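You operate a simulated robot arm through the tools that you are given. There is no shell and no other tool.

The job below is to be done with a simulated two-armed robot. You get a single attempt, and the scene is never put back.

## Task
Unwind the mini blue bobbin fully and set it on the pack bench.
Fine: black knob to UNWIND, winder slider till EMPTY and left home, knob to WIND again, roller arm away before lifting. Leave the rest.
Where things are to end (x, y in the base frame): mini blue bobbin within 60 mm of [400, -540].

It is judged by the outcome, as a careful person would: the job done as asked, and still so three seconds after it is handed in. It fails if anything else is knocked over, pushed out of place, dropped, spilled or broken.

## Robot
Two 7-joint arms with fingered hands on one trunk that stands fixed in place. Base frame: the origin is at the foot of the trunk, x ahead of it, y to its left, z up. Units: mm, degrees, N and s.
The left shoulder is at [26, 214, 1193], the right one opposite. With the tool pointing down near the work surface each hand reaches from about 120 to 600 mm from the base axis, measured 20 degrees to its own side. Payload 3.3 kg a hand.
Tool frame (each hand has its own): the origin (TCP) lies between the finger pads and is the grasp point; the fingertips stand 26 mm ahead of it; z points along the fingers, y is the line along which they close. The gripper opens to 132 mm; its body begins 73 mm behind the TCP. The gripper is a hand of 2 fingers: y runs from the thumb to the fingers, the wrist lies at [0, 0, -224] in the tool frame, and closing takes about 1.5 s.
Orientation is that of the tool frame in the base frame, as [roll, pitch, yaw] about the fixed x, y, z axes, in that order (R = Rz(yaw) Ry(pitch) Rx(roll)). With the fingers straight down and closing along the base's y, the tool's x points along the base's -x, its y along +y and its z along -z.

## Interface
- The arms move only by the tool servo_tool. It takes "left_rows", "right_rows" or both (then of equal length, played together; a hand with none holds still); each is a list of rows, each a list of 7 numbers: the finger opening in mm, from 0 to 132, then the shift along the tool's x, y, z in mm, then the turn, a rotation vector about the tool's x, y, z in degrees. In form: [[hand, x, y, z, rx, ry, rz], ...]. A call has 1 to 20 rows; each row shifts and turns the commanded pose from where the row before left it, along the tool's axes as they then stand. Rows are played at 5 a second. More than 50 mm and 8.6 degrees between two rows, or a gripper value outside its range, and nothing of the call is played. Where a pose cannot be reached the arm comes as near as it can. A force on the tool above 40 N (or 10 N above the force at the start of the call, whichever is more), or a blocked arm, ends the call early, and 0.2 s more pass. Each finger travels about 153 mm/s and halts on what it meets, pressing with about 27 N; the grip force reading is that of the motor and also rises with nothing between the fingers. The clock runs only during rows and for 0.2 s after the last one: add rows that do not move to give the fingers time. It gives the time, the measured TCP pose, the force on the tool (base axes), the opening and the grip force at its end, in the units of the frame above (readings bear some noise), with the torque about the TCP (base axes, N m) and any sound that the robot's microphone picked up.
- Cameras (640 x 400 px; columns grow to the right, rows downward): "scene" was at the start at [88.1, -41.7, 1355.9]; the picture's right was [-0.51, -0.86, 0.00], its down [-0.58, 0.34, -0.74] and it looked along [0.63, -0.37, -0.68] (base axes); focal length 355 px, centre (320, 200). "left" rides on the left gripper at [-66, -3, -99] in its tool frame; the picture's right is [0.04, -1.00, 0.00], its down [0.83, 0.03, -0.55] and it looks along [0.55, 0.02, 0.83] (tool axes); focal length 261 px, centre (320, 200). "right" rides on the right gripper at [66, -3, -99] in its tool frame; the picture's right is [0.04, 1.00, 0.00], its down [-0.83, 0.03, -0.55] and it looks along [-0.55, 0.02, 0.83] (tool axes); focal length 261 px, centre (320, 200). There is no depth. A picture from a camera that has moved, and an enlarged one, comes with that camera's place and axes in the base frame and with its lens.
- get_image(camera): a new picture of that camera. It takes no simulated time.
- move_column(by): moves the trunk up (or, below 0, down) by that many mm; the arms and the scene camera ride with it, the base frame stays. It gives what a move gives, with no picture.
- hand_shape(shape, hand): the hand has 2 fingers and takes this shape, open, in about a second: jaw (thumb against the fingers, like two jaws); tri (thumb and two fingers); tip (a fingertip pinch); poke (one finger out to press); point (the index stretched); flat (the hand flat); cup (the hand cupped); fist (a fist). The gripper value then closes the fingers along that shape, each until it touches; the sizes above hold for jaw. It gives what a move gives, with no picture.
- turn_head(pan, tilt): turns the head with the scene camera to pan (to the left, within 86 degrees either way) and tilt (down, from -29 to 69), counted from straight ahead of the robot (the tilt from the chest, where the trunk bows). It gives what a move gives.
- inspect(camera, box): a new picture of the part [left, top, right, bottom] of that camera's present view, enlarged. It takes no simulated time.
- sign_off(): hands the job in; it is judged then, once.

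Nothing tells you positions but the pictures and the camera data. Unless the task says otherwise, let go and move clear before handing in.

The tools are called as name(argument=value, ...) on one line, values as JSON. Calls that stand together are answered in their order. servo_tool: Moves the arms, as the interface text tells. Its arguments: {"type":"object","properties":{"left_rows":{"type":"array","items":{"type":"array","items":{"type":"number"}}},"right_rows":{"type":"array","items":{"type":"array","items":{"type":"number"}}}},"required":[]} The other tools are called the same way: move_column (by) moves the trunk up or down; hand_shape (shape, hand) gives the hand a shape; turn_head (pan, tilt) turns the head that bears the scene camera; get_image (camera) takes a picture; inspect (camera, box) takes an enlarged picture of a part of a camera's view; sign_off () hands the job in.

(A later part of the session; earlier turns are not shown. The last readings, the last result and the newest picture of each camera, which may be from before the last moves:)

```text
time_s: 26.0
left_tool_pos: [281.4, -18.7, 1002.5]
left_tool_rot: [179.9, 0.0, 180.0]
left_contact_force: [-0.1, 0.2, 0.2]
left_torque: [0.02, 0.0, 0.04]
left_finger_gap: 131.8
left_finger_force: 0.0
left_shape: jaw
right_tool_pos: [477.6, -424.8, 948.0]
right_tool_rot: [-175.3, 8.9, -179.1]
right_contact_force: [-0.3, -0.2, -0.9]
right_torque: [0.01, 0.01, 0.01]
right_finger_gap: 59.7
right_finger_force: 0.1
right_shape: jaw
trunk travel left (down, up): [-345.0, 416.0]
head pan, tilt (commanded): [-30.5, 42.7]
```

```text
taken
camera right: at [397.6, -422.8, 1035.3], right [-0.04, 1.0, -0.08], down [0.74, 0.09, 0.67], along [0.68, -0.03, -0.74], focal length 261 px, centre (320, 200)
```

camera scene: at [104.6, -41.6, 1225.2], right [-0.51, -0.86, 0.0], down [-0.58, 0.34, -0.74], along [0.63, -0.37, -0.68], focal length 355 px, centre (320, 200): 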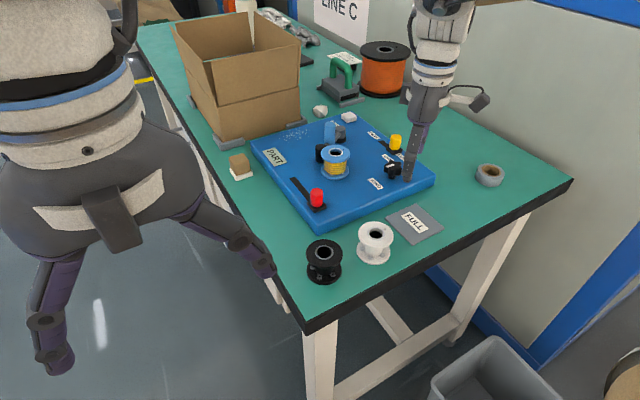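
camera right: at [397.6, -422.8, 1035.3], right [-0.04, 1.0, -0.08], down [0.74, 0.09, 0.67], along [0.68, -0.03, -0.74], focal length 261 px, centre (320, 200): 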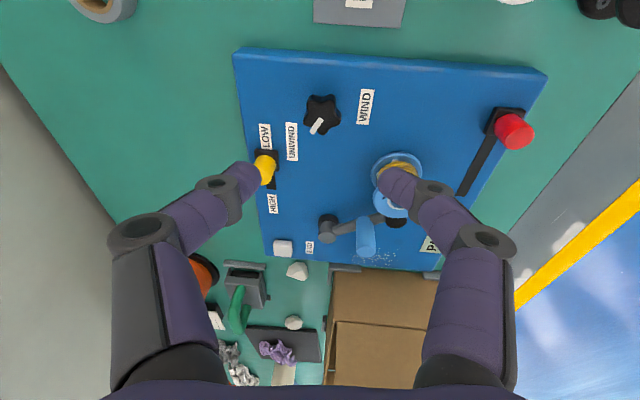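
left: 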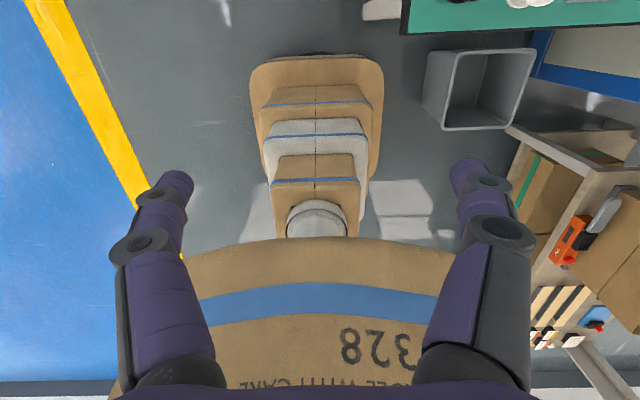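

Everything is clear. Now I'll set a 25° forward tilt and move above the red slider knob at about z=900.

servo_tool(right_rows=[[60, 0, 0, 0, -4.7, 0, 0], [60, 0, 0, 0, 0, -8, 0], [60, 0, 0, 0, 0, -8, 0], [60, 0, 31.2, 10.6, 0, 0, 0], [60, 0, 31.2, 10.6, 0, 0, 0], [60, 0, 31.2, 10.6, 0, 0, 0], [60, 0, 31.2, 10.6, 0, 0, 0], [60, 0, 31.2, 10.6, 0, 0, 0], [60, 0, 0, 0, 0, 0, 0]])

get_image(camera="right")

get_image(camera="scene")

```text
time_s: 28.0
left_tool_pos: [282.2, -18.4, 1002.6]
left_tool_rot: [180.0, 0.1, -180.0]
left_contact_force: [0.2, 0.3, 0.0]
left_torque: [-0.04, 0.03, 0.01]
left_finger_gap: 132.0
left_finger_force: 0.2
left_shape: jaw
right_tool_pos: [497.5, -270.0, 899.6]
right_tool_rot: [179.8, 25.0, -179.4]
right_contact_force: [-0.2, 0.2, 0.6]
right_torque: [0.0, -0.01, 0.0]
right_finger_gap: 59.7
right_finger_force: 0.1
right_shape: jaw
trunk travel left (down, up): [-345.0, 416.0]
head pan, tilt (commanded): [-30.5, 42.7]
```

```text
taken
camera right: at [396.1, -274.4, 962.3], right [-0.05, 1.0, -0.01], down [0.52, 0.04, 0.85], along [0.85, 0.04, -0.52], focal length 261 px, centre (320, 200)
```

right: 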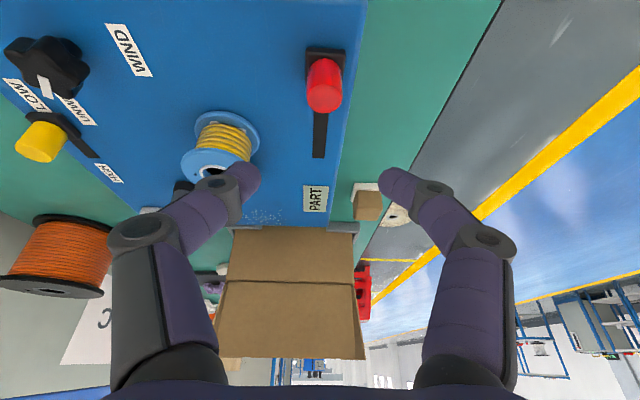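

```text
taken
camera scene: at [104.7, -41.8, 1225.1], right [-0.51, -0.86, 0.0], down [-0.58, 0.34, -0.74], along [0.63, -0.37, -0.68], focal length 355 px, centre (320, 200)
```

scene: 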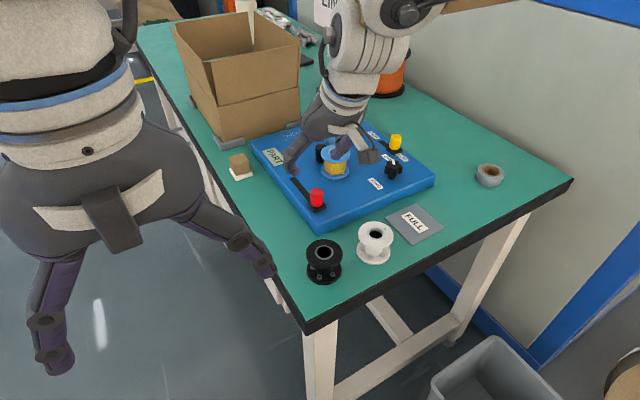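

The red knob is at about (505,-268), top z≈818. I'll descend with the fingers on either side of it.

servo_tool(right_rows=[[54, 7.8, 0.5, 19.4, 0, 0, 0], [54, 7.8, 0.5, 19.4, 0, 0, 0], [54, 7.8, 0.5, 19.4, 0, 0, 0], [54, 0, 0, 0, 0, 0, 0]])

get_image(camera="right")

inspect(camera="scene", box=[250, 110, 410, 240])

```text
time_s: 29.0
left_tool_pos: [282.9, -19.0, 1002.2]
left_tool_rot: [-179.9, 0.1, -180.0]
left_contact_force: [-0.7, 1.0, -0.4]
left_torque: [0.01, -0.01, 0.02]
left_finger_gap: 132.0
left_finger_force: 0.0
left_shape: jaw
right_tool_pos: [500.2, -268.3, 836.5]
right_tool_rot: [179.8, 25.0, -179.3]
right_contact_force: [0.2, -0.7, 0.0]
right_torque: [0.0, -0.01, 0.03]
right_finger_gap: 54.4
right_finger_force: 0.1
right_shape: jaw
trunk travel left (down, up): [-345.0, 416.0]
head pan, tilt (commanded): [-30.5, 42.7]
```

```text
taken
camera right: at [399.9, -273.2, 899.8], right [-0.05, 1.0, -0.01], down [0.52, 0.04, 0.85], along [0.85, 0.04, -0.52], focal length 261 px, centre (320, 200)
```

right: 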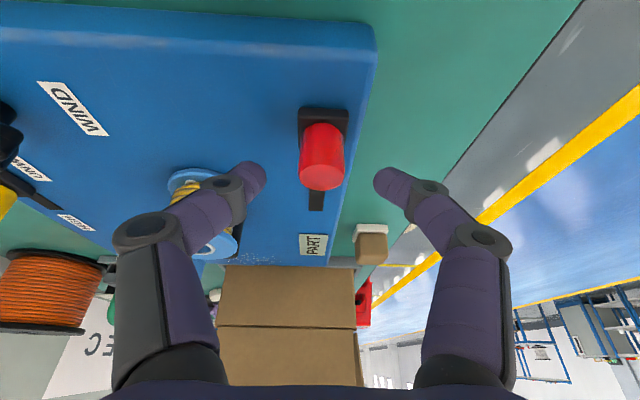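

```text
3.08 times, centred on (330, 175) of scene
camera zoom: at [104.8, -41.6, 1225.1], right [-0.51, -0.86, 0.0], down [-0.58, 0.34, -0.74], along [0.63, -0.37, -0.68], focal length 1092 px, centre (289, 277)
```

zoom: 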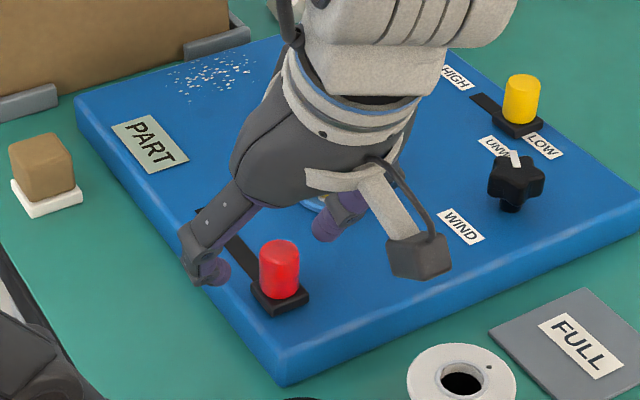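

Well aligned on the red knob. I'll lower the last 20 mm and close on it.

servo_tool(right_rows=[[54, 8, 0.3, 19.4, 0, 0, 0], [42, 0, 0, 0, 0, 0, 0], [32, 0, 0, 0, 0, 0, 0], [26, 0, 0, 0, 0, 0, 0], [15, 0, 0, 0, 0, 0, 0], [15, 0, 0, 0, 0, 0, 0], [15, 0, 0, 0, 0, 0, 0]])

get_image(camera="right")

inspect(camera="scene", box=[250, 110, 410, 240])

```text
time_s: 30.6
left_tool_pos: [281.7, -18.5, 1002.6]
left_tool_rot: [180.0, 0.0, -179.9]
left_contact_force: [-0.1, -1.0, 0.3]
left_torque: [-0.03, 0.0, 0.0]
left_finger_gap: 131.7
left_finger_force: 0.0
left_shape: jaw
right_tool_pos: [502.5, -267.2, 819.9]
right_tool_rot: [179.8, 25.3, -179.3]
right_contact_force: [4.5, -0.8, 20.3]
right_torque: [0.07, -0.12, 0.17]
right_finger_gap: 18.3
right_finger_force: 27.3
right_shape: jaw
trunk travel left (down, up): [-345.0, 416.0]
head pan, tilt (commanded): [-30.5, 42.7]
```

```text
taken
camera right: at [401.2, -271.6, 881.2], right [-0.05, 1.0, -0.01], down [0.52, 0.04, 0.86], along [0.86, 0.04, -0.52], focal length 261 px, centre (320, 200)
```

right: 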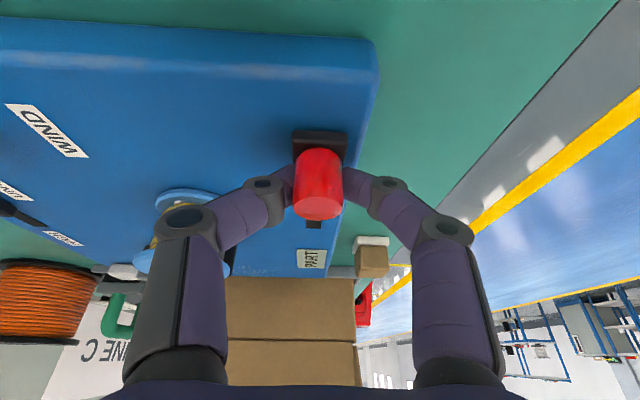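

```text
3.08 times, centred on (330, 175) of scene
camera zoom: at [103.8, -40.9, 1225.4], right [-0.51, -0.86, 0.0], down [-0.58, 0.34, -0.74], along [0.63, -0.37, -0.68], focal length 1092 px, centre (289, 277)
```

zoom: 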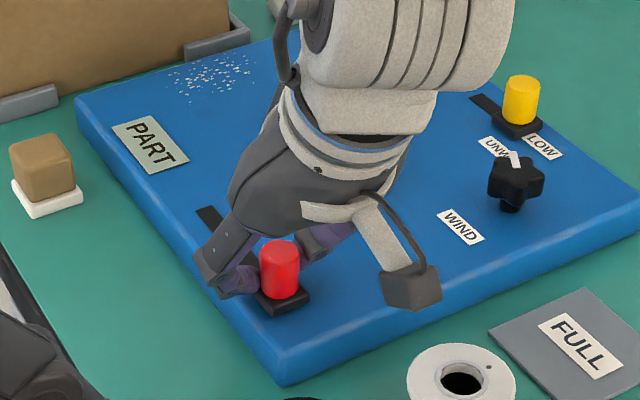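

Gripped, with a 20 N upward push from the slider block under the fingertips. I'll ease up about 3 mm and then start sliding forward along the slot.

servo_tool(right_rows=[[15, -1.3, 0, -2.7, 0, 0, 0], [15, 0, 0, 0, 0, 0, 0], [15, -5.4, 0, 2.5, 0, 0, 0], [15, -5.4, 0, 2.5, 0, 0, 0], [15, -5.4, 0, 2.5, 0, 0, 0], [15, -5.4, 0, 2.5, 0, 0, 0], [15, 0, 0, 0, 0, 0, 0]])

get_image(camera="right")

inspect(camera="scene", box=[250, 110, 410, 240])

```text
time_s: 32.2
left_tool_pos: [281.7, -17.7, 1002.5]
left_tool_rot: [-180.0, 0.1, 180.0]
left_contact_force: [-0.5, 0.1, 1.0]
left_torque: [0.04, -0.03, 0.03]
left_finger_gap: 131.9
left_finger_force: 0.1
left_shape: jaw
right_tool_pos: [525.5, -267.4, 820.4]
right_tool_rot: [179.7, 25.0, -179.1]
right_contact_force: [-1.2, 3.0, 6.1]
right_torque: [0.24, 0.05, 0.23]
right_finger_gap: 17.7
right_finger_force: 27.4
right_shape: jaw
trunk travel left (down, up): [-345.0, 416.0]
head pan, tilt (commanded): [-30.5, 42.7]
```

```text
taken
camera right: at [424.5, -271.8, 882.2], right [-0.05, 1.0, -0.01], down [0.52, 0.04, 0.85], along [0.85, 0.04, -0.52], focal length 261 px, centre (320, 200)
```

right: 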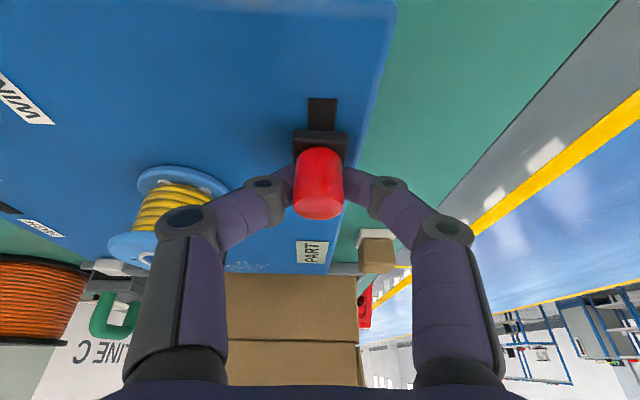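

```text
3.08 times, centred on (330, 175) of scene
camera zoom: at [104.3, -41.2, 1225.1], right [-0.51, -0.86, 0.0], down [-0.58, 0.34, -0.74], along [0.63, -0.37, -0.68], focal length 1092 px, centre (289, 277)
```

zoom: 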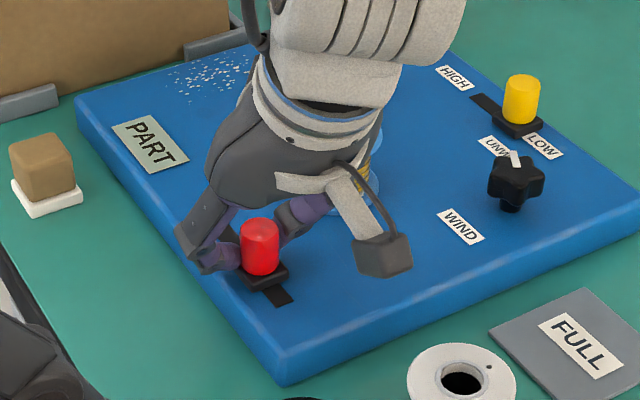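

The slider moves freely; the display still reads PART. I'll slide further and hold for a moment to see the effect.

servo_tool(right_rows=[[15, -7.2, 0, 3.4, 0, 0, 0], [15, -7.2, 0, 3.4, 0, 0, 0], [15, -7.2, 0, 3.4, 0, 0, 0], [15, -7.2, 0, 3.4, 0, 0, 0], [15, 0, 0, 0, 0, 0, 0], [15, 0, 0, 0, 0, 0, 0], [15, 0, 0, 0, 0, 0, 0], [15, 0, 0, 0, 0, 0, 0], [15, 0, 0, 0, 0, 0, 0]])

get_image(camera="right")

inspect(camera="scene", box=[250, 110, 410, 240])

```text
time_s: 34.2
left_tool_pos: [281.9, -17.7, 1002.0]
left_tool_rot: [-180.0, -0.2, 180.0]
left_contact_force: [0.3, -0.3, -0.3]
left_torque: [0.02, 0.0, -0.01]
left_finger_gap: 132.2
left_finger_force: 0.2
left_shape: jaw
right_tool_pos: [547.2, -276.0, 822.8]
right_tool_rot: [179.7, 25.0, -179.2]
right_contact_force: [-1.1, 20.7, -8.7]
right_torque: [0.68, 0.21, 0.43]
right_finger_gap: 13.6
right_finger_force: 26.5
right_shape: jaw
right hand out of reach, approached as far as the arm can: row 2, 3, 4
trunk travel left (down, up): [-345.0, 416.0]
head pan, tilt (commanded): [-30.5, 42.7]
```

```text
taken
camera right: at [445.6, -281.7, 885.4], right [-0.05, 1.0, -0.01], down [0.52, 0.04, 0.85], along [0.85, 0.04, -0.52], focal length 261 px, centre (320, 200)
```

right: 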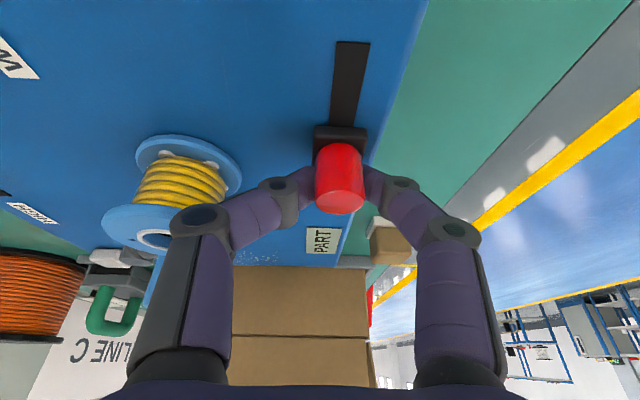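

```text
3.08 times, centred on (330, 175) of scene
camera zoom: at [105.5, -39.9, 1225.0], right [-0.51, -0.86, 0.0], down [-0.58, 0.34, -0.74], along [0.63, -0.37, -0.68], focal length 1092 px, centre (289, 277)
```

zoom: 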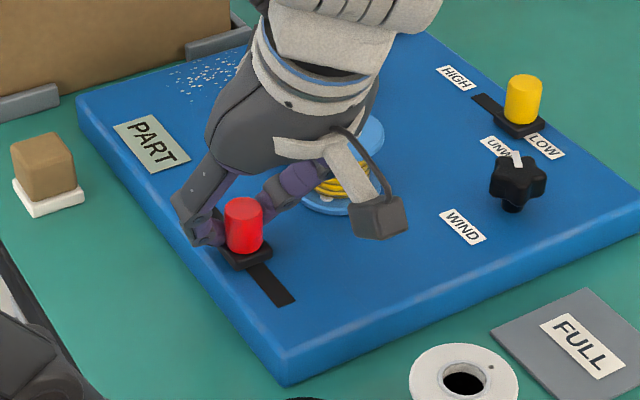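

The arm hit a joint limit at x≈547 with this posture and drifted in y. I'll look at the arm configuration before adjusting.

get_image(camera="scene")

servo_tool(right_rows=[[15, 2, 6, -0.9, 0, 0, 0], [15, 0, 2, 0, 0, 0, 0], [15, 0, 0, 0, 0, 0, 0]])

```text
taken
camera scene: at [105.5, -39.9, 1225.0], right [-0.51, -0.86, 0.0], down [-0.58, 0.34, -0.74], along [0.63, -0.37, -0.68], focal length 355 px, centre (320, 200)
```

scene: 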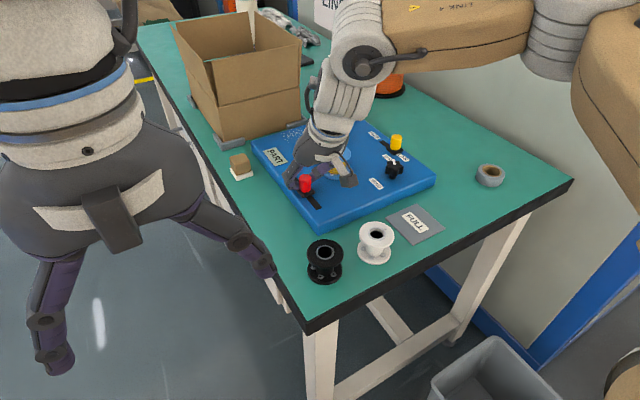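

```text
time_s: 35.0
left_tool_pos: [284.3, -18.0, 1002.4]
left_tool_rot: [179.9, -0.1, -180.0]
left_contact_force: [-0.1, 1.1, -0.4]
left_torque: [-0.02, 0.02, 0.02]
left_finger_gap: 132.0
left_finger_force: 0.2
left_shape: jaw
right_tool_pos: [542.7, -274.8, 824.2]
right_tool_rot: [179.8, 25.0, -179.4]
right_contact_force: [1.6, 10.1, -9.9]
right_torque: [0.4, 0.12, 0.32]
right_finger_gap: 12.9
right_finger_force: 26.5
right_shape: jaw
right hand out of reach, approached as far as the arm can: row 2
trunk travel left (down, up): [-345.0, 416.0]
head pan, tilt (commanded): [-30.5, 42.7]
```

The elbow is out to the right, so a wrist or shoulder limit is what stops me. Before releasing, I'll check whether the bobbin has begun to unwind at this slider position.

inspect(camera="right", box=[80, 110, 360, 290])

inspect(camera="scene", box=[250, 130, 400, 230])

```text
2.22 times, centred on (220, 200) of right
camera zoom: at [441.8, -279.7, 885.5], right [-0.05, 1.0, -0.01], down [0.52, 0.04, 0.85], along [0.85, 0.04, -0.52], focal length 579 px, centre (542, 200)
```

zoom: 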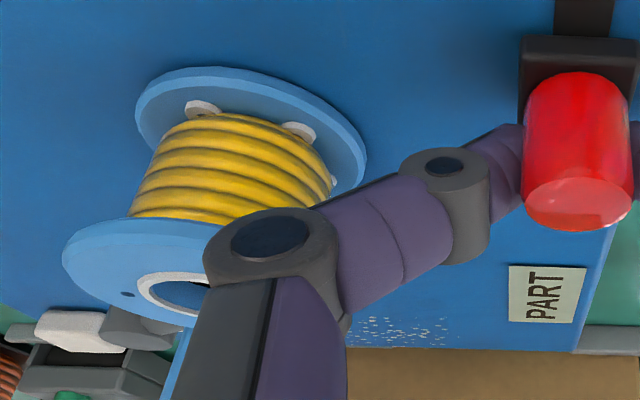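

```text
4.00 times, centred on (325, 180) of scene
camera zoom: at [105.8, -41.1, 1225.0], right [-0.51, -0.86, 0.0], down [-0.58, 0.34, -0.73], along [0.63, -0.37, -0.68], focal length 1420 px, centre (300, 280)
```

zoom: 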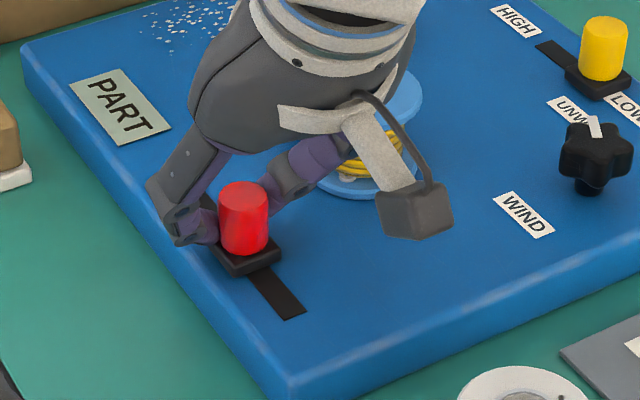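

No change yet, so the slider needs more travel. I'll let go, lift clear and test which posture reaches the far end of the slot.

servo_tool(right_rows=[[26, 0, 0, 0, 0, 0, 0], [40, 0, 0, 0, 0, 0, 0], [42, -8, 0, -18, 0, 0, 0], [42, -8, 0, -18, 0, 0, 0], [42, -8, 0, -18, 0, 0, 0], [42, -8, 0, -18, 0, 0, 0], [42, 0, 0, 0, 0, 0, 0]])

inspect(camera="scene", box=[250, 110, 410, 240])

```text
time_s: 36.6
left_tool_pos: [282.7, -19.0, 1002.1]
left_tool_rot: [180.0, 0.0, 179.9]
left_contact_force: [0.0, 0.3, 0.0]
left_torque: [0.0, -0.01, 0.02]
left_finger_gap: 132.0
left_finger_force: 0.0
left_shape: jaw
right_tool_pos: [541.9, -274.6, 902.6]
right_tool_rot: [179.8, 24.9, -179.3]
right_contact_force: [0.0, 0.4, 0.1]
right_torque: [0.03, 0.0, -0.03]
right_finger_gap: 41.6
right_finger_force: 0.0
right_shape: jaw
trunk travel left (down, up): [-345.0, 416.0]
head pan, tilt (commanded): [-30.5, 42.7]
```

```text
3.08 times, centred on (330, 175) of scene
camera zoom: at [104.9, -41.7, 1225.0], right [-0.51, -0.86, 0.0], down [-0.58, 0.34, -0.74], along [0.63, -0.37, -0.68], focal length 1092 px, centre (289, 277)
```

zoom: 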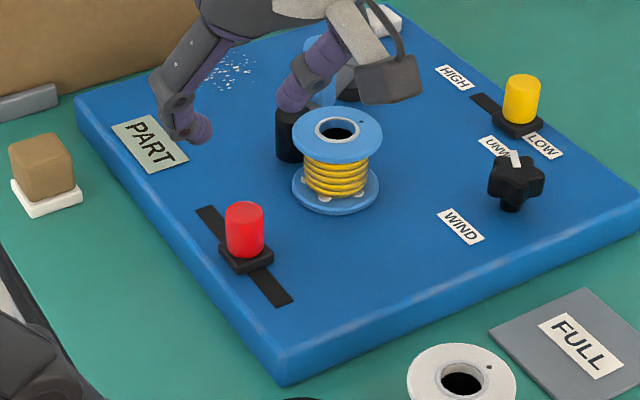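

The slider stayed where I left it (no spring). Now I'll test the reach in free air at z≈900, with more forward tilt.

servo_tool(right_rows=[[42, 0, 0, 0, 0, -7, 0], [42, 0, 0, 0, 0, -7, 0], [42, -7.8, 3, 6.3, 0, 0, 0], [42, -7.8, 3, 6.3, 0, 0, 0], [42, -7.8, 0, 6.3, 0, 0, 0], [42, -7.8, 0, 6.3, 0, 0, 0], [42, -7.8, 0, 6.3, 0, 0, 0], [42, 0, 0, 0, 0, 0, 0]])

get_image(camera="scene")

```text
time_s: 38.4
left_tool_pos: [282.9, -19.0, 1001.1]
left_tool_rot: [180.0, 0.0, -179.9]
left_contact_force: [-0.2, -0.7, 0.0]
left_torque: [0.04, -0.02, 0.06]
left_finger_gap: 132.0
left_finger_force: 0.0
left_shape: jaw
right_tool_pos: [592.0, -268.5, 901.9]
right_tool_rot: [179.8, 39.0, -179.3]
right_contact_force: [0.7, -0.2, 0.0]
right_torque: [0.0, 0.0, -0.02]
right_finger_gap: 41.6
right_finger_force: 0.1
right_shape: jaw
trunk travel left (down, up): [-345.0, 416.0]
head pan, tilt (commanded): [-30.5, 42.7]
```

```text
taken
camera scene: at [104.8, -41.6, 1225.1], right [-0.51, -0.86, 0.0], down [-0.58, 0.34, -0.74], along [0.63, -0.37, -0.68], focal length 355 px, centre (320, 200)
```

scene: 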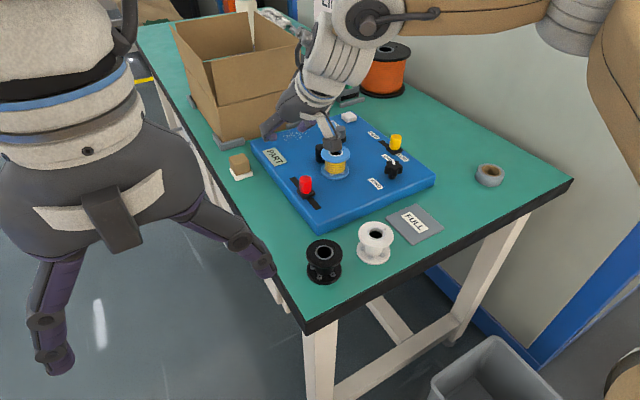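

That posture works when the wrist is above shoulder height, so a lower trunk is better. I'll pull the hand back and up, then lower the trunk 100 mm more.

servo_tool(right_rows=[[42, -2.8, 0, -18.4, 0, 0, 0], [42, -2.8, 0, -18.4, 0, 0, 0], [42, -2.8, 0, -18.4, 0, 0, 0], [42, -2.8, 0, -18.4, 0, 0, 0], [42, -2.8, 0, -18.4, 0, 0, 0], [42, 0, 0, 0, 0, 0, 0]])

move_column(by=-90)

get_image(camera="right")

get_image(camera="scene")

```text
time_s: 39.8
left_tool_pos: [280.7, -18.5, 1001.7]
left_tool_rot: [180.0, 0.0, 179.9]
left_contact_force: [0.0, 0.2, -0.4]
left_torque: [0.01, -0.01, -0.01]
left_finger_gap: 131.8
left_finger_force: 0.1
left_shape: jaw
right_tool_pos: [544.1, -269.3, 982.0]
right_tool_rot: [179.8, 38.9, -179.4]
right_contact_force: [-0.4, -1.0, -0.4]
right_torque: [0.02, 0.03, -0.01]
right_finger_gap: 41.7
right_finger_force: 0.0
right_shape: jaw
trunk travel left (down, up): [-345.0, 416.0]
head pan, tilt (commanded): [-30.5, 42.7]
```

```text
time_s: 41.0
left_tool_pos: [282.4, -18.6, 912.2]
left_tool_rot: [-179.9, -0.1, 180.0]
left_contact_force: [-0.4, 0.1, 1.0]
left_torque: [-0.01, -0.06, 0.02]
left_finger_gap: 132.1
left_finger_force: 0.1
left_shape: jaw
right_tool_pos: [543.5, -269.2, 893.9]
right_tool_rot: [179.8, 39.0, -179.3]
right_contact_force: [0.7, 0.4, -0.5]
right_torque: [-0.01, 0.04, -0.02]
right_finger_gap: 41.8
right_finger_force: 0.0
right_shape: jaw
trunk travel left (down, up): [-255.0, 506.0]
head pan, tilt (commanded): [-30.5, 42.7]
```

```text
taken
camera right: at [430.7, -273.8, 929.3], right [-0.05, 1.0, -0.02], down [0.3, 0.04, 0.95], along [0.95, 0.04, -0.3], focal length 261 px, centre (320, 200)
```

right: 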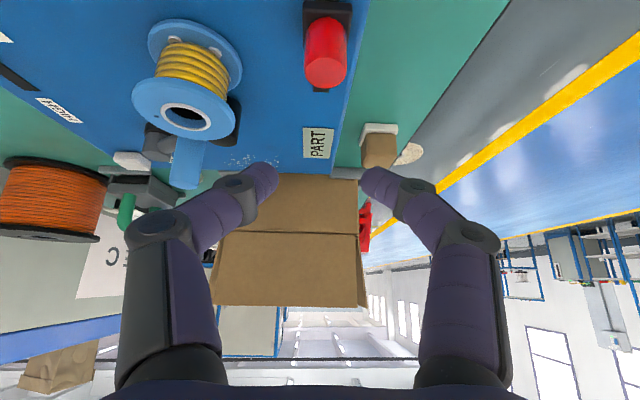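

```text
taken
camera scene: at [123.8, -41.6, 1133.9], right [-0.51, -0.86, 0.0], down [-0.58, 0.34, -0.74], along [0.63, -0.37, -0.68], focal length 355 px, centre (320, 200)
```

scene: 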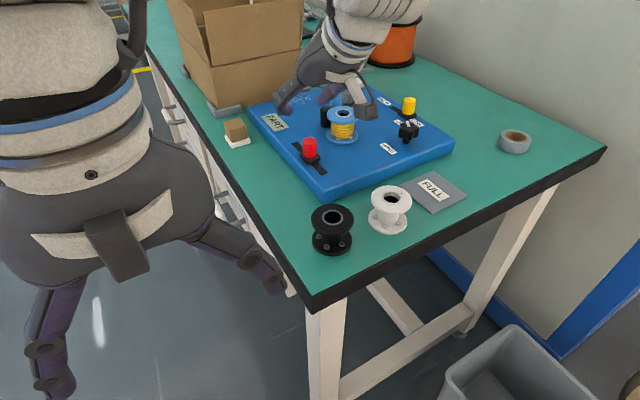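

The trunk is lower and the hand stayed at the same x,y. The red knob is at about (546,-268); I'll come down over it again with this steeper tilt and grip.

servo_tool(right_rows=[[46, 9.2, 0.3, 11.8, 0, 0, 0], [46, 9.2, 0.3, 11.8, 0, 0, 0], [46, 9.2, 0.3, 11.8, 0, 0, 0], [46, 9.2, 0.3, 11.8, 0, 0, 0], [46, 8.6, 0.3, 11, 0, 0, 0], [46, 0, 0, 0, 0, 0, 0]])

get_image(camera="right")

inspect(camera="scene", box=[240, 60, 440, 200])

```text
time_s: 42.4
left_tool_pos: [282.4, -19.2, 912.9]
left_tool_rot: [-180.0, -0.1, 179.9]
left_contact_force: [-0.7, 0.2, -0.2]
left_torque: [0.03, 0.03, -0.01]
left_finger_gap: 131.7
left_finger_force: 0.0
left_shape: jaw
right_tool_pos: [546.7, -267.7, 819.7]
right_tool_rot: [179.8, 38.8, -179.3]
right_contact_force: [-0.7, -0.6, 0.2]
right_torque: [-0.03, -0.01, -0.02]
right_finger_gap: 45.3
right_finger_force: 0.0
right_shape: jaw
trunk travel left (down, up): [-255.0, 506.0]
head pan, tilt (commanded): [-30.5, 42.7]
```

```text
taken
camera right: at [433.0, -272.8, 855.4], right [-0.05, 1.0, -0.02], down [0.3, 0.04, 0.95], along [0.95, 0.04, -0.3], focal length 261 px, centre (320, 200)
```

right: 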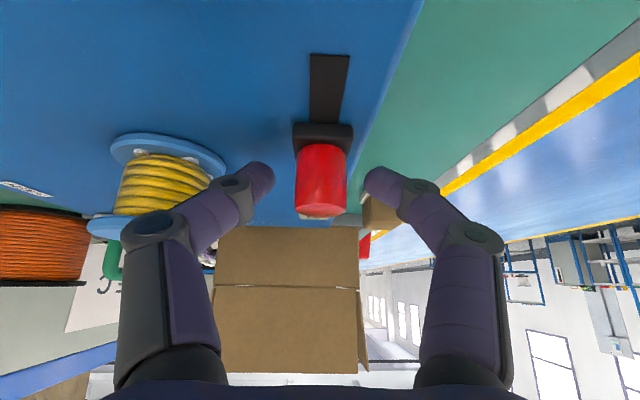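

```text
2.86 times, centred on (340, 130) of scene
camera zoom: at [124.1, -41.7, 1133.7], right [-0.51, -0.86, 0.0], down [-0.58, 0.34, -0.74], along [0.63, -0.37, -0.68], focal length 1014 px, centre (263, 400)
```

zoom: 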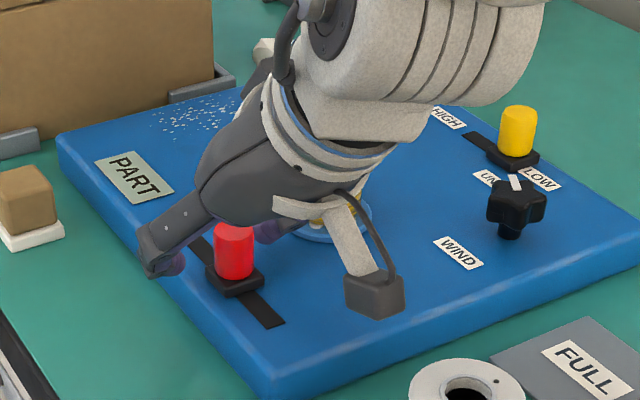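

Aligned again. I'll close and slide forward in small steps.

servo_tool(right_rows=[[34, 0, 0, 0, 0, 0, 0], [26, 0, 0, 0, 0, 0, 0], [12, 0, 0, 0, 0, 0, 0], [12, 0, 0, 0, 0, 0, 0], [12, 0, 0, 0, 0, 0, 0], [12, -4.7, 0, 3.8, 0, 0, 0], [12, -4.7, 0, 3.8, 0, 0, 0], [12, -4.7, 0, 3.8, 0, 0, 0], [12, -4.7, 0, 3.8, 0, 0, 0], [12, 0, 0, 0, 0, 0, 0], [12, 0, 0, 0, 0, 0, 0]])

get_image(camera="right")

inspect(camera="scene", box=[240, 60, 440, 200])

```text
time_s: 44.8
left_tool_pos: [282.7, -19.5, 911.8]
left_tool_rot: [-180.0, 0.0, 180.0]
left_contact_force: [0.4, -0.1, 0.1]
left_torque: [0.05, 0.01, -0.01]
left_finger_gap: 132.1
left_finger_force: 0.1
left_shape: jaw
right_tool_pos: [569.0, -267.3, 818.9]
right_tool_rot: [179.7, 39.0, -179.3]
right_contact_force: [0.0, -0.4, -0.1]
right_torque: [-0.03, 0.0, 0.0]
right_finger_gap: 12.4
right_finger_force: 0.0
right_shape: jaw
trunk travel left (down, up): [-255.0, 506.0]
head pan, tilt (commanded): [-30.5, 42.7]
```

```text
taken
camera right: at [456.5, -272.1, 855.3], right [-0.05, 1.0, -0.02], down [0.3, 0.04, 0.95], along [0.95, 0.04, -0.3], focal length 261 px, centre (320, 200)
```

right: 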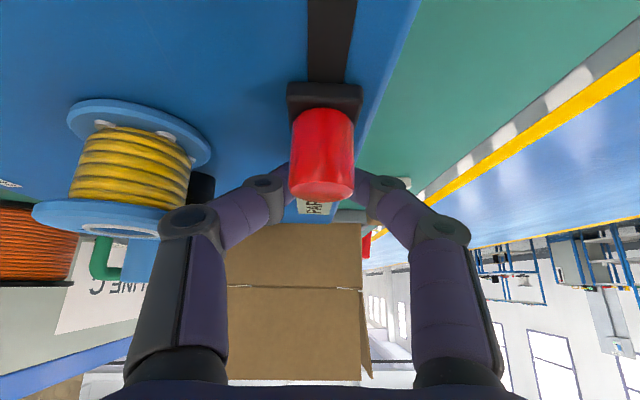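

```text
2.86 times, centred on (340, 130) of scene
camera zoom: at [124.1, -41.7, 1133.7], right [-0.51, -0.86, 0.0], down [-0.58, 0.34, -0.74], along [0.63, -0.37, -0.68], focal length 1014 px, centre (263, 400)
```

zoom: 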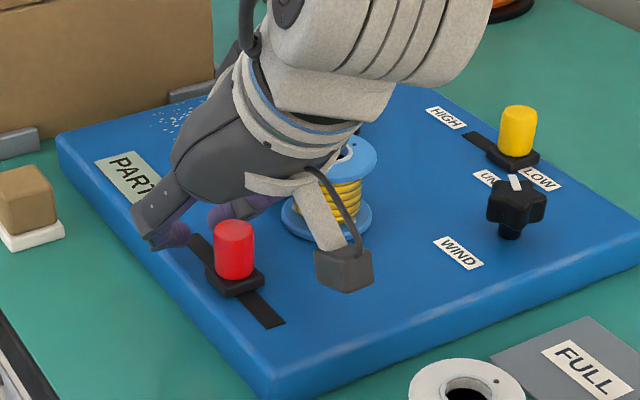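

The fingers closed just ahead of the knob and missed it; the slider hasn't moved. I'll open, move back about 33 mm so the pads are level with the knob, and re-grip.

servo_tool(right_rows=[[28, 0, 0, 0, 0, 0, 0], [42, 0, 0, 0, 0, 0, 0], [42, 0, 0, 0, 0, 0, 0], [42, 9.4, 0, -6.1, 0, 0, 0], [42, 9.4, 0, -6, 0, 0, 0], [42, 9.3, 0, -6, 0, 0, 0], [42, 0, 0, 0, 0, 0, 0]])

get_image(camera="right")

inspect(camera="scene", box=[240, 60, 440, 200])

```text
time_s: 46.4
left_tool_pos: [281.8, -17.7, 912.1]
left_tool_rot: [180.0, 0.0, 180.0]
left_contact_force: [-0.1, 0.9, -1.0]
left_torque: [0.02, 0.02, -0.02]
left_finger_gap: 131.8
left_finger_force: 0.1
left_shape: jaw
right_tool_pos: [536.9, -268.8, 815.9]
right_tool_rot: [179.8, 39.1, -179.2]
right_contact_force: [0.0, -0.5, -0.5]
right_torque: [0.01, -0.03, -0.01]
right_finger_gap: 41.7
right_finger_force: 0.0
right_shape: jaw
trunk travel left (down, up): [-255.0, 506.0]
head pan, tilt (commanded): [-30.5, 42.7]
```

```text
taken
camera right: at [423.5, -272.8, 851.7], right [-0.05, 1.0, -0.02], down [0.3, 0.04, 0.95], along [0.95, 0.04, -0.3], focal length 261 px, centre (320, 200)
```

right: 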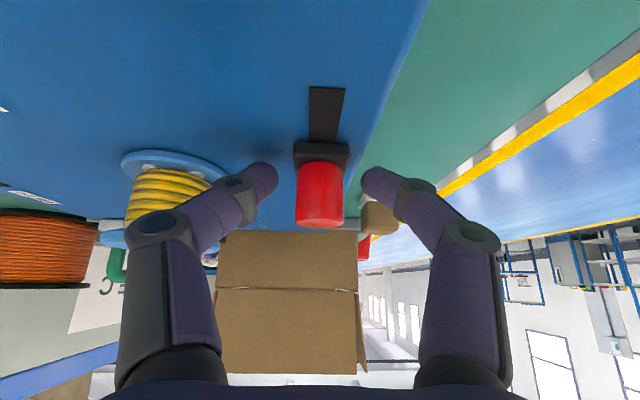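

```text
2.86 times, centred on (340, 130) of scene
camera zoom: at [124.1, -41.7, 1133.7], right [-0.51, -0.86, 0.0], down [-0.58, 0.34, -0.74], along [0.63, -0.37, -0.68], focal length 1014 px, centre (263, 400)
```

zoom: 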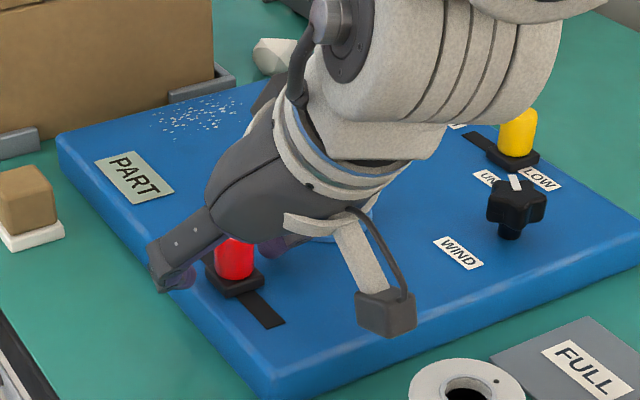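

The knob is now between the pads. Closing and sliding forward.

servo_tool(right_rows=[[34, 0, 0, 0, 0, 0, 0], [26, 0, 0, 0, 0, 0, 0], [12, 0, 0, 0, 0, 0, 0], [12, 0, 0, 0, 0, 0, 0], [12, 0, 0, 0, 0, 0, 0], [12, -4.7, 0, 3.8, 0, 0, 0], [12, -4.7, 0, 3.8, 0, 0, 0], [12, -4.7, 0, 3.8, 0, 0, 0], [12, 0, 0, 0, 0, 0, 0]])

get_image(camera="right")

inspect(camera="scene", box=[240, 60, 440, 200])

```text
time_s: 48.4
left_tool_pos: [281.7, -18.4, 913.0]
left_tool_rot: [-180.0, 0.0, -180.0]
left_contact_force: [0.4, -0.9, -0.4]
left_torque: [0.02, 0.01, 0.0]
left_finger_gap: 131.8
left_finger_force: 0.1
left_shape: jaw
right_tool_pos: [554.0, -267.6, 817.3]
right_tool_rot: [179.8, 39.2, -179.4]
right_contact_force: [1.5, -2.7, 22.9]
right_torque: [0.02, -0.21, 0.17]
right_finger_gap: 16.9
right_finger_force: 26.3
right_shape: jaw
trunk travel left (down, up): [-255.0, 506.0]
head pan, tilt (commanded): [-30.5, 42.7]
```

```text
taken
camera right: at [440.8, -271.7, 853.2], right [-0.04, 1.0, -0.02], down [0.29, 0.04, 0.95], along [0.95, 0.04, -0.3], focal length 261 px, centre (320, 200)
```

right: 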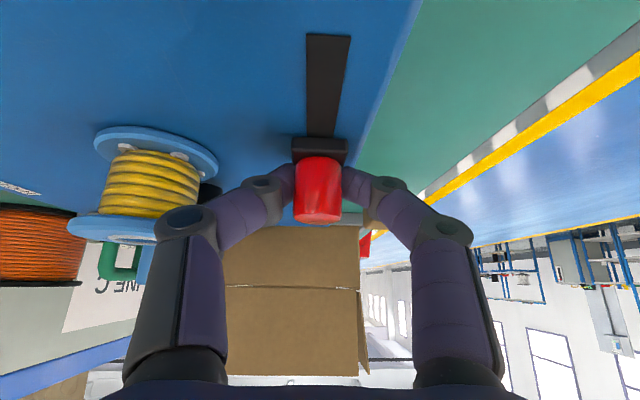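

```text
2.86 times, centred on (340, 130) of scene
camera zoom: at [122.4, -41.2, 1134.1], right [-0.51, -0.86, 0.0], down [-0.58, 0.34, -0.74], along [0.63, -0.37, -0.68], focal length 1014 px, centre (263, 400)
```

zoom: 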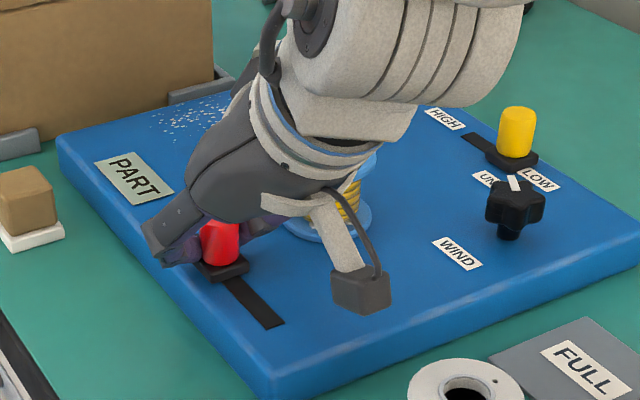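

It moves with me now. I'll ease up 3 mm and continue forward to the end of the slot, then hold.

servo_tool(right_rows=[[12, -1.7, 0, -2.2, 0, 0, 0], [12, -4.7, 0, 3.8, 0, 0, 0], [12, -4.7, 0, 3.8, 0, 0, 0], [12, -4.7, 0, 3.8, 0, 0, 0], [12, -3, 0, 2.5, 0, 0, 0], [12, 0, 0, 0, 0, 0, 0], [12, 0, 0, 0, 0, 0, 0], [12, 0, 0, 0, 0, 0, 0]])

get_image(camera="right")

inspect(camera="scene", box=[240, 60, 440, 200])

```text
time_s: 50.2
left_tool_pos: [282.5, -19.8, 913.3]
left_tool_rot: [-180.0, 0.0, -180.0]
left_contact_force: [-0.7, -0.5, 0.2]
left_torque: [-0.03, 0.01, 0.0]
left_finger_gap: 131.8
left_finger_force: 0.1
left_shape: jaw
right_tool_pos: [575.9, -267.0, 818.8]
right_tool_rot: [179.8, 38.9, -179.2]
right_contact_force: [-1.2, -1.1, 2.6]
right_torque: [0.08, 0.06, 0.2]
right_finger_gap: 16.5
right_finger_force: 27.3
right_shape: jaw
trunk travel left (down, up): [-255.0, 506.0]
head pan, tilt (commanded): [-30.5, 42.7]
```

```text
taken
camera right: at [463.1, -272.0, 854.2], right [-0.05, 1.0, -0.02], down [0.3, 0.04, 0.95], along [0.95, 0.04, -0.3], focal length 261 px, centre (320, 200)
```

right: 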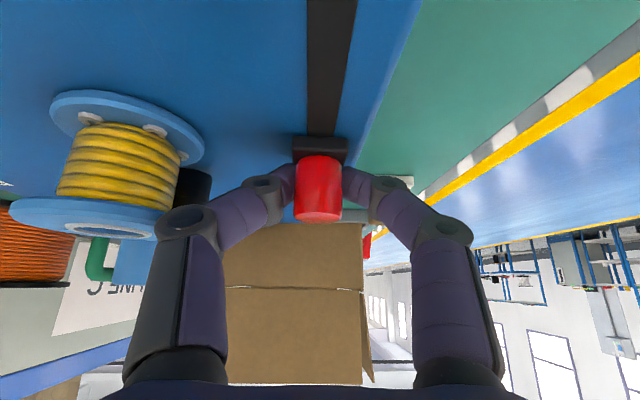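

```text
2.86 times, centred on (340, 130) of scene
camera zoom: at [123.8, -41.6, 1133.7], right [-0.51, -0.86, 0.0], down [-0.58, 0.34, -0.74], along [0.63, -0.37, -0.68], focal length 1014 px, centre (263, 400)
```

zoom: 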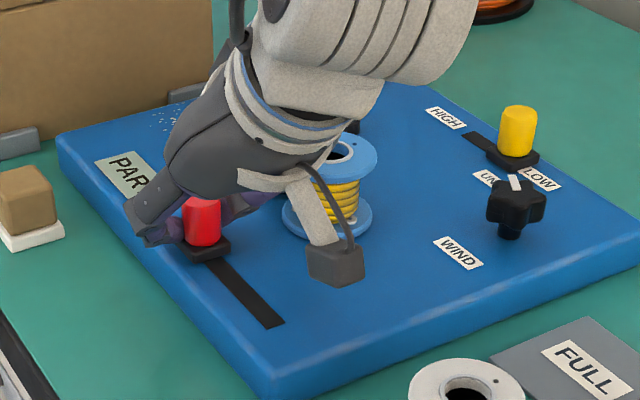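

The slider is nearly at the far end with no resistance yet. I'll push on gently until it stops and keep watching the display.

servo_tool(right_rows=[[12, -3.1, 0, 2.5, 0, 0, 0], [12, -3.1, 0, 2.5, 0, 0, 0], [12, -3.1, 0, 2.5, 0, 0, 0], [12, 0, 0, 0, 0, 0, 0], [12, 0, 0, 0, 0, 0, 0], [12, 0, 0, 0, 0, 0, 0], [12, 0, 0, 0, 0, 0, 0], [12, 0, 0, 0, 0, 0, 0], [12, 0, 0, 0, 0, 0, 0]])

get_image(camera="right")

inspect(camera="scene", box=[240, 60, 440, 200])

```text
time_s: 52.2
left_tool_pos: [281.1, -18.2, 912.9]
left_tool_rot: [180.0, 0.0, -180.0]
left_contact_force: [0.4, -0.8, -0.1]
left_torque: [0.02, -0.01, -0.01]
left_finger_gap: 131.9
left_finger_force: 0.0
left_shape: jaw
right_tool_pos: [587.9, -267.9, 818.0]
right_tool_rot: [179.8, 39.0, -179.3]
right_contact_force: [-4.2, -2.3, 3.2]
right_torque: [0.04, 0.07, 0.17]
right_finger_gap: 16.3
right_finger_force: 26.9
right_shape: jaw
trunk travel left (down, up): [-255.0, 506.0]
head pan, tilt (commanded): [-30.5, 42.7]
```

```text
taken
camera right: at [474.9, -271.8, 854.1], right [-0.05, 1.0, -0.02], down [0.3, 0.04, 0.95], along [0.95, 0.04, -0.3], focal length 261 px, centre (320, 200)
```

right: 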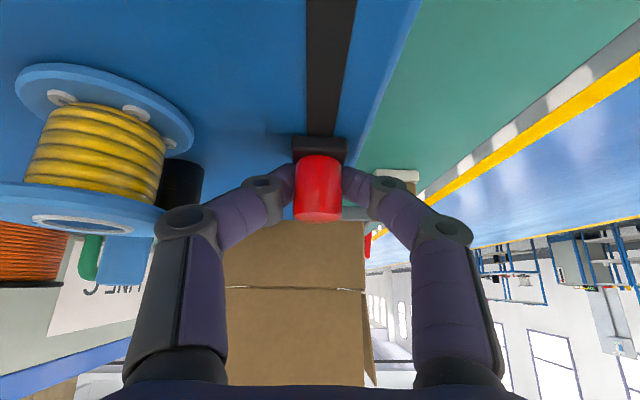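

```text
2.86 times, centred on (340, 130) of scene
camera zoom: at [123.5, -41.8, 1133.8], right [-0.51, -0.86, 0.0], down [-0.58, 0.34, -0.74], along [0.63, -0.37, -0.68], focal length 1014 px, centre (263, 400)
```

zoom: 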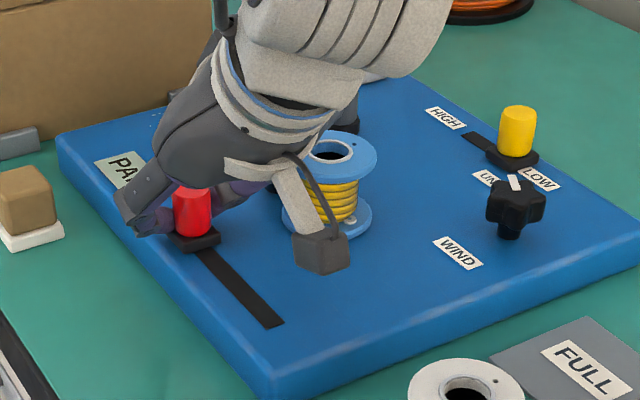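

Slight resistance now. I'll push a few more millimetres to find the end stop and zoom on the bobbin and display.

servo_tool(right_rows=[[12, -2.3, 0, 1.9, 0, 0, 0], [12, -2.3, 0, 1.9, 0, 0, 0], [12, 0, 0, 0, 0, 0, 0], [12, 0, 0, 0, 0, 0, 0]])

inspect(camera="right", box=[0, 40, 360, 265])

inspect(camera="scene", box=[240, 60, 400, 180])

```text
time_s: 53.2
left_tool_pos: [282.6, -18.3, 913.7]
left_tool_rot: [180.0, 0.0, 180.0]
left_contact_force: [-0.1, -1.3, -0.7]
left_torque: [0.0, -0.01, 0.0]
left_finger_gap: 132.0
left_finger_force: 0.2
left_shape: jaw
right_tool_pos: [594.4, -267.6, 817.9]
right_tool_rot: [179.8, 39.0, -179.3]
right_contact_force: [0.2, 1.2, -0.4]
right_torque: [0.01, -0.01, 0.0]
right_finger_gap: 9.9
right_finger_force: 27.1
right_shape: jaw
trunk travel left (down, up): [-255.0, 506.0]
head pan, tilt (commanded): [-30.5, 42.7]
```

```text
1.78 times, centred on (180, 152) of right
camera zoom: at [481.3, -271.2, 854.3], right [-0.05, 1.0, -0.02], down [0.3, 0.04, 0.95], along [0.95, 0.04, -0.3], focal length 463 px, centre (569, 284)
```

zoom: 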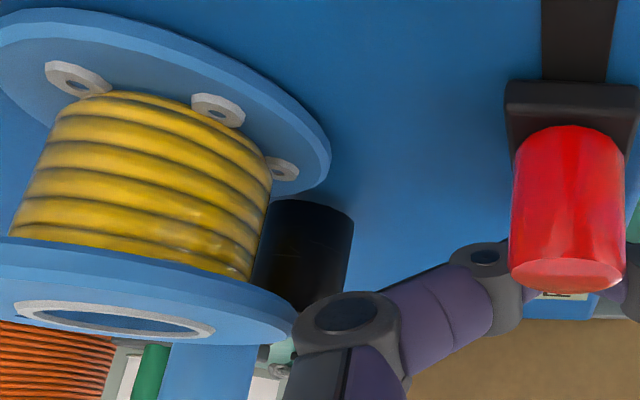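

```text
3.33 times, centred on (320, 120) of scene
camera zoom: at [124.0, -41.6, 1133.8], right [-0.51, -0.86, 0.0], down [-0.58, 0.34, -0.74], along [0.63, -0.37, -0.68], focal length 1183 px, centre (320, 467)
```

zoom: 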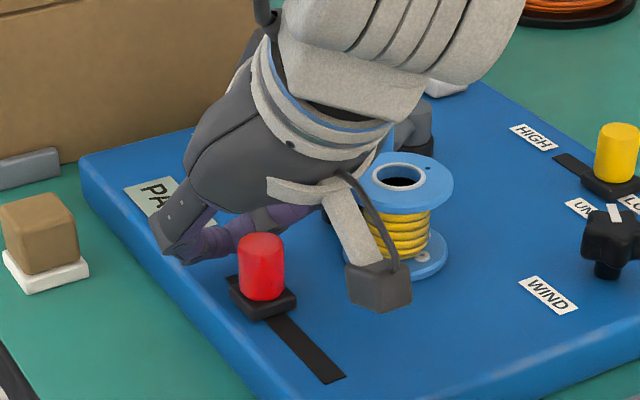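

The fingers slid past the knob at its end stop, so the slider is at the far end. I'll open, and let some time pass to see whether the winder runs.

servo_tool(right_rows=[[26, 0, 0, 0, 0, 0, 0], [42, 0, 0, 0, 0, 0, 0], [42, 0, 0, 0, 0, 0, 0], [42, 0, 0, 0, 0, 0, 0], [42, 0, 0, 0, 0, 0, 0], [42, 0, 0, 0, 0, 0, 0], [42, 0, 0, 0, 0, 0, 0], [42, 0, 0, 0, 0, 0, 0], [42, 0, 0, 0, 0, 0, 0], [42, 0, 0, 0, 0, 0, 0]])

inspect(camera="right", box=[0, 40, 360, 265])

inspect(camera="scene", box=[240, 60, 400, 180])

```text
time_s: 55.4
left_tool_pos: [282.2, -17.7, 911.3]
left_tool_rot: [180.0, 0.0, -180.0]
left_contact_force: [-0.2, 0.7, 0.8]
left_torque: [0.0, 0.0, -0.01]
left_finger_gap: 132.1
left_finger_force: 0.0
left_shape: jaw
right_tool_pos: [594.0, -265.6, 819.5]
right_tool_rot: [179.8, 39.1, -179.4]
right_contact_force: [3.7, 9.5, 7.3]
right_torque: [-0.59, 0.21, 0.0]
right_finger_gap: 39.3
right_finger_force: 0.0
right_shape: jaw
trunk travel left (down, up): [-255.0, 506.0]
head pan, tilt (commanded): [-30.5, 42.7]
```

```text
1.78 times, centred on (180, 152) of right
camera zoom: at [481.3, -270.1, 854.9], right [-0.05, 1.0, -0.02], down [0.3, 0.04, 0.95], along [0.95, 0.04, -0.3], focal length 463 px, centre (569, 284)
```

zoom: 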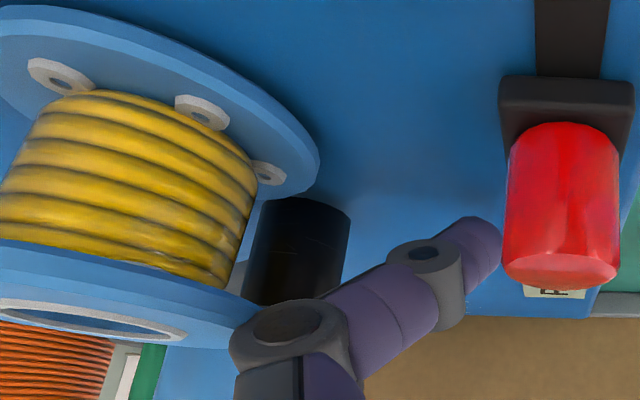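

```text
3.33 times, centred on (320, 120) of scene
camera zoom: at [123.9, -40.4, 1133.8], right [-0.51, -0.86, 0.0], down [-0.58, 0.34, -0.74], along [0.63, -0.37, -0.68], focal length 1183 px, centre (320, 467)
```

zoom: 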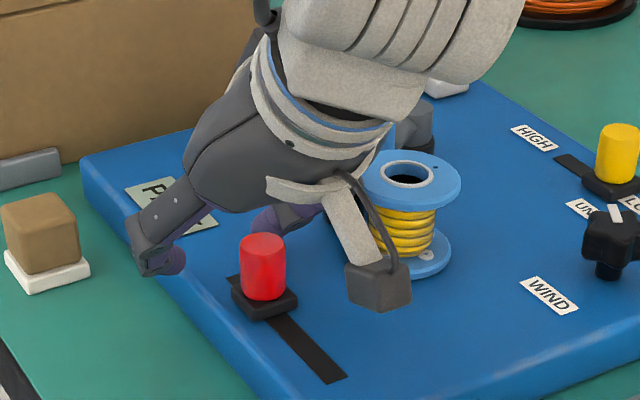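

A finger is lightly pressing on the bobbin with that opening. I'll close the fingers partway at once to free it.

servo_tool(right_rows=[[34, 0, 0, 0, 0, 0, 0], [26, 0, 0, 0, 0, 0, 0], [22, 0, 0, 0, 0, 0, 0], [22, 0, 0, 0, 0, 0, 0]])

inspect(camera="right", box=[0, 40, 360, 265])

inspect(camera="scene", box=[240, 60, 400, 180])

```text
time_s: 56.4
left_tool_pos: [283.1, -19.0, 912.1]
left_tool_rot: [-180.0, 0.1, 180.0]
left_contact_force: [-0.7, -0.3, 0.2]
left_torque: [0.0, -0.03, 0.02]
left_finger_gap: 131.9
left_finger_force: 0.1
left_shape: jaw
right_tool_pos: [594.1, -267.1, 818.6]
right_tool_rot: [179.7, 38.9, -179.4]
right_contact_force: [-1.2, 0.0, 0.4]
right_torque: [-0.01, 0.02, 0.03]
right_finger_gap: 22.0
right_finger_force: 0.1
right_shape: jaw
trunk travel left (down, up): [-255.0, 506.0]
head pan, tilt (commanded): [-30.5, 42.7]
```

```text
1.78 times, centred on (180, 152) of right
camera zoom: at [481.2, -271.6, 854.0], right [-0.04, 1.0, -0.02], down [0.3, 0.04, 0.95], along [0.95, 0.04, -0.3], focal length 463 px, centre (569, 284)
```

zoom: 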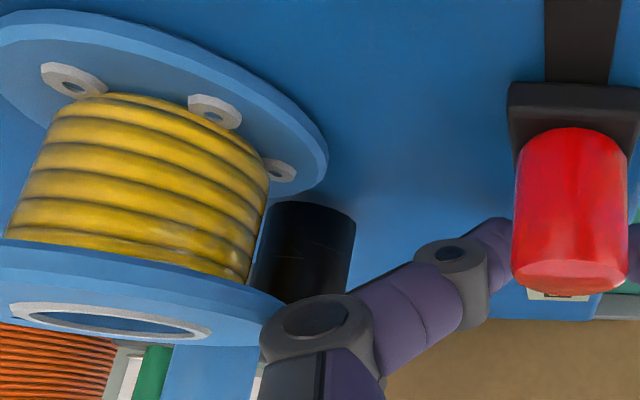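

```text
3.33 times, centred on (320, 120) of scene
camera zoom: at [124.1, -41.7, 1133.7], right [-0.51, -0.86, 0.0], down [-0.58, 0.34, -0.74], along [0.63, -0.37, -0.68], focal length 1183 px, centre (320, 467)
```

zoom: 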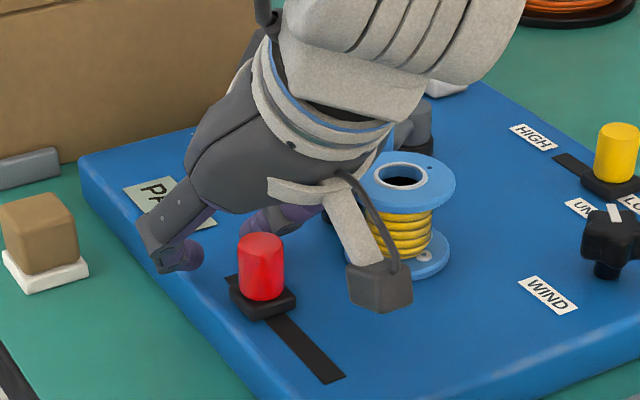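

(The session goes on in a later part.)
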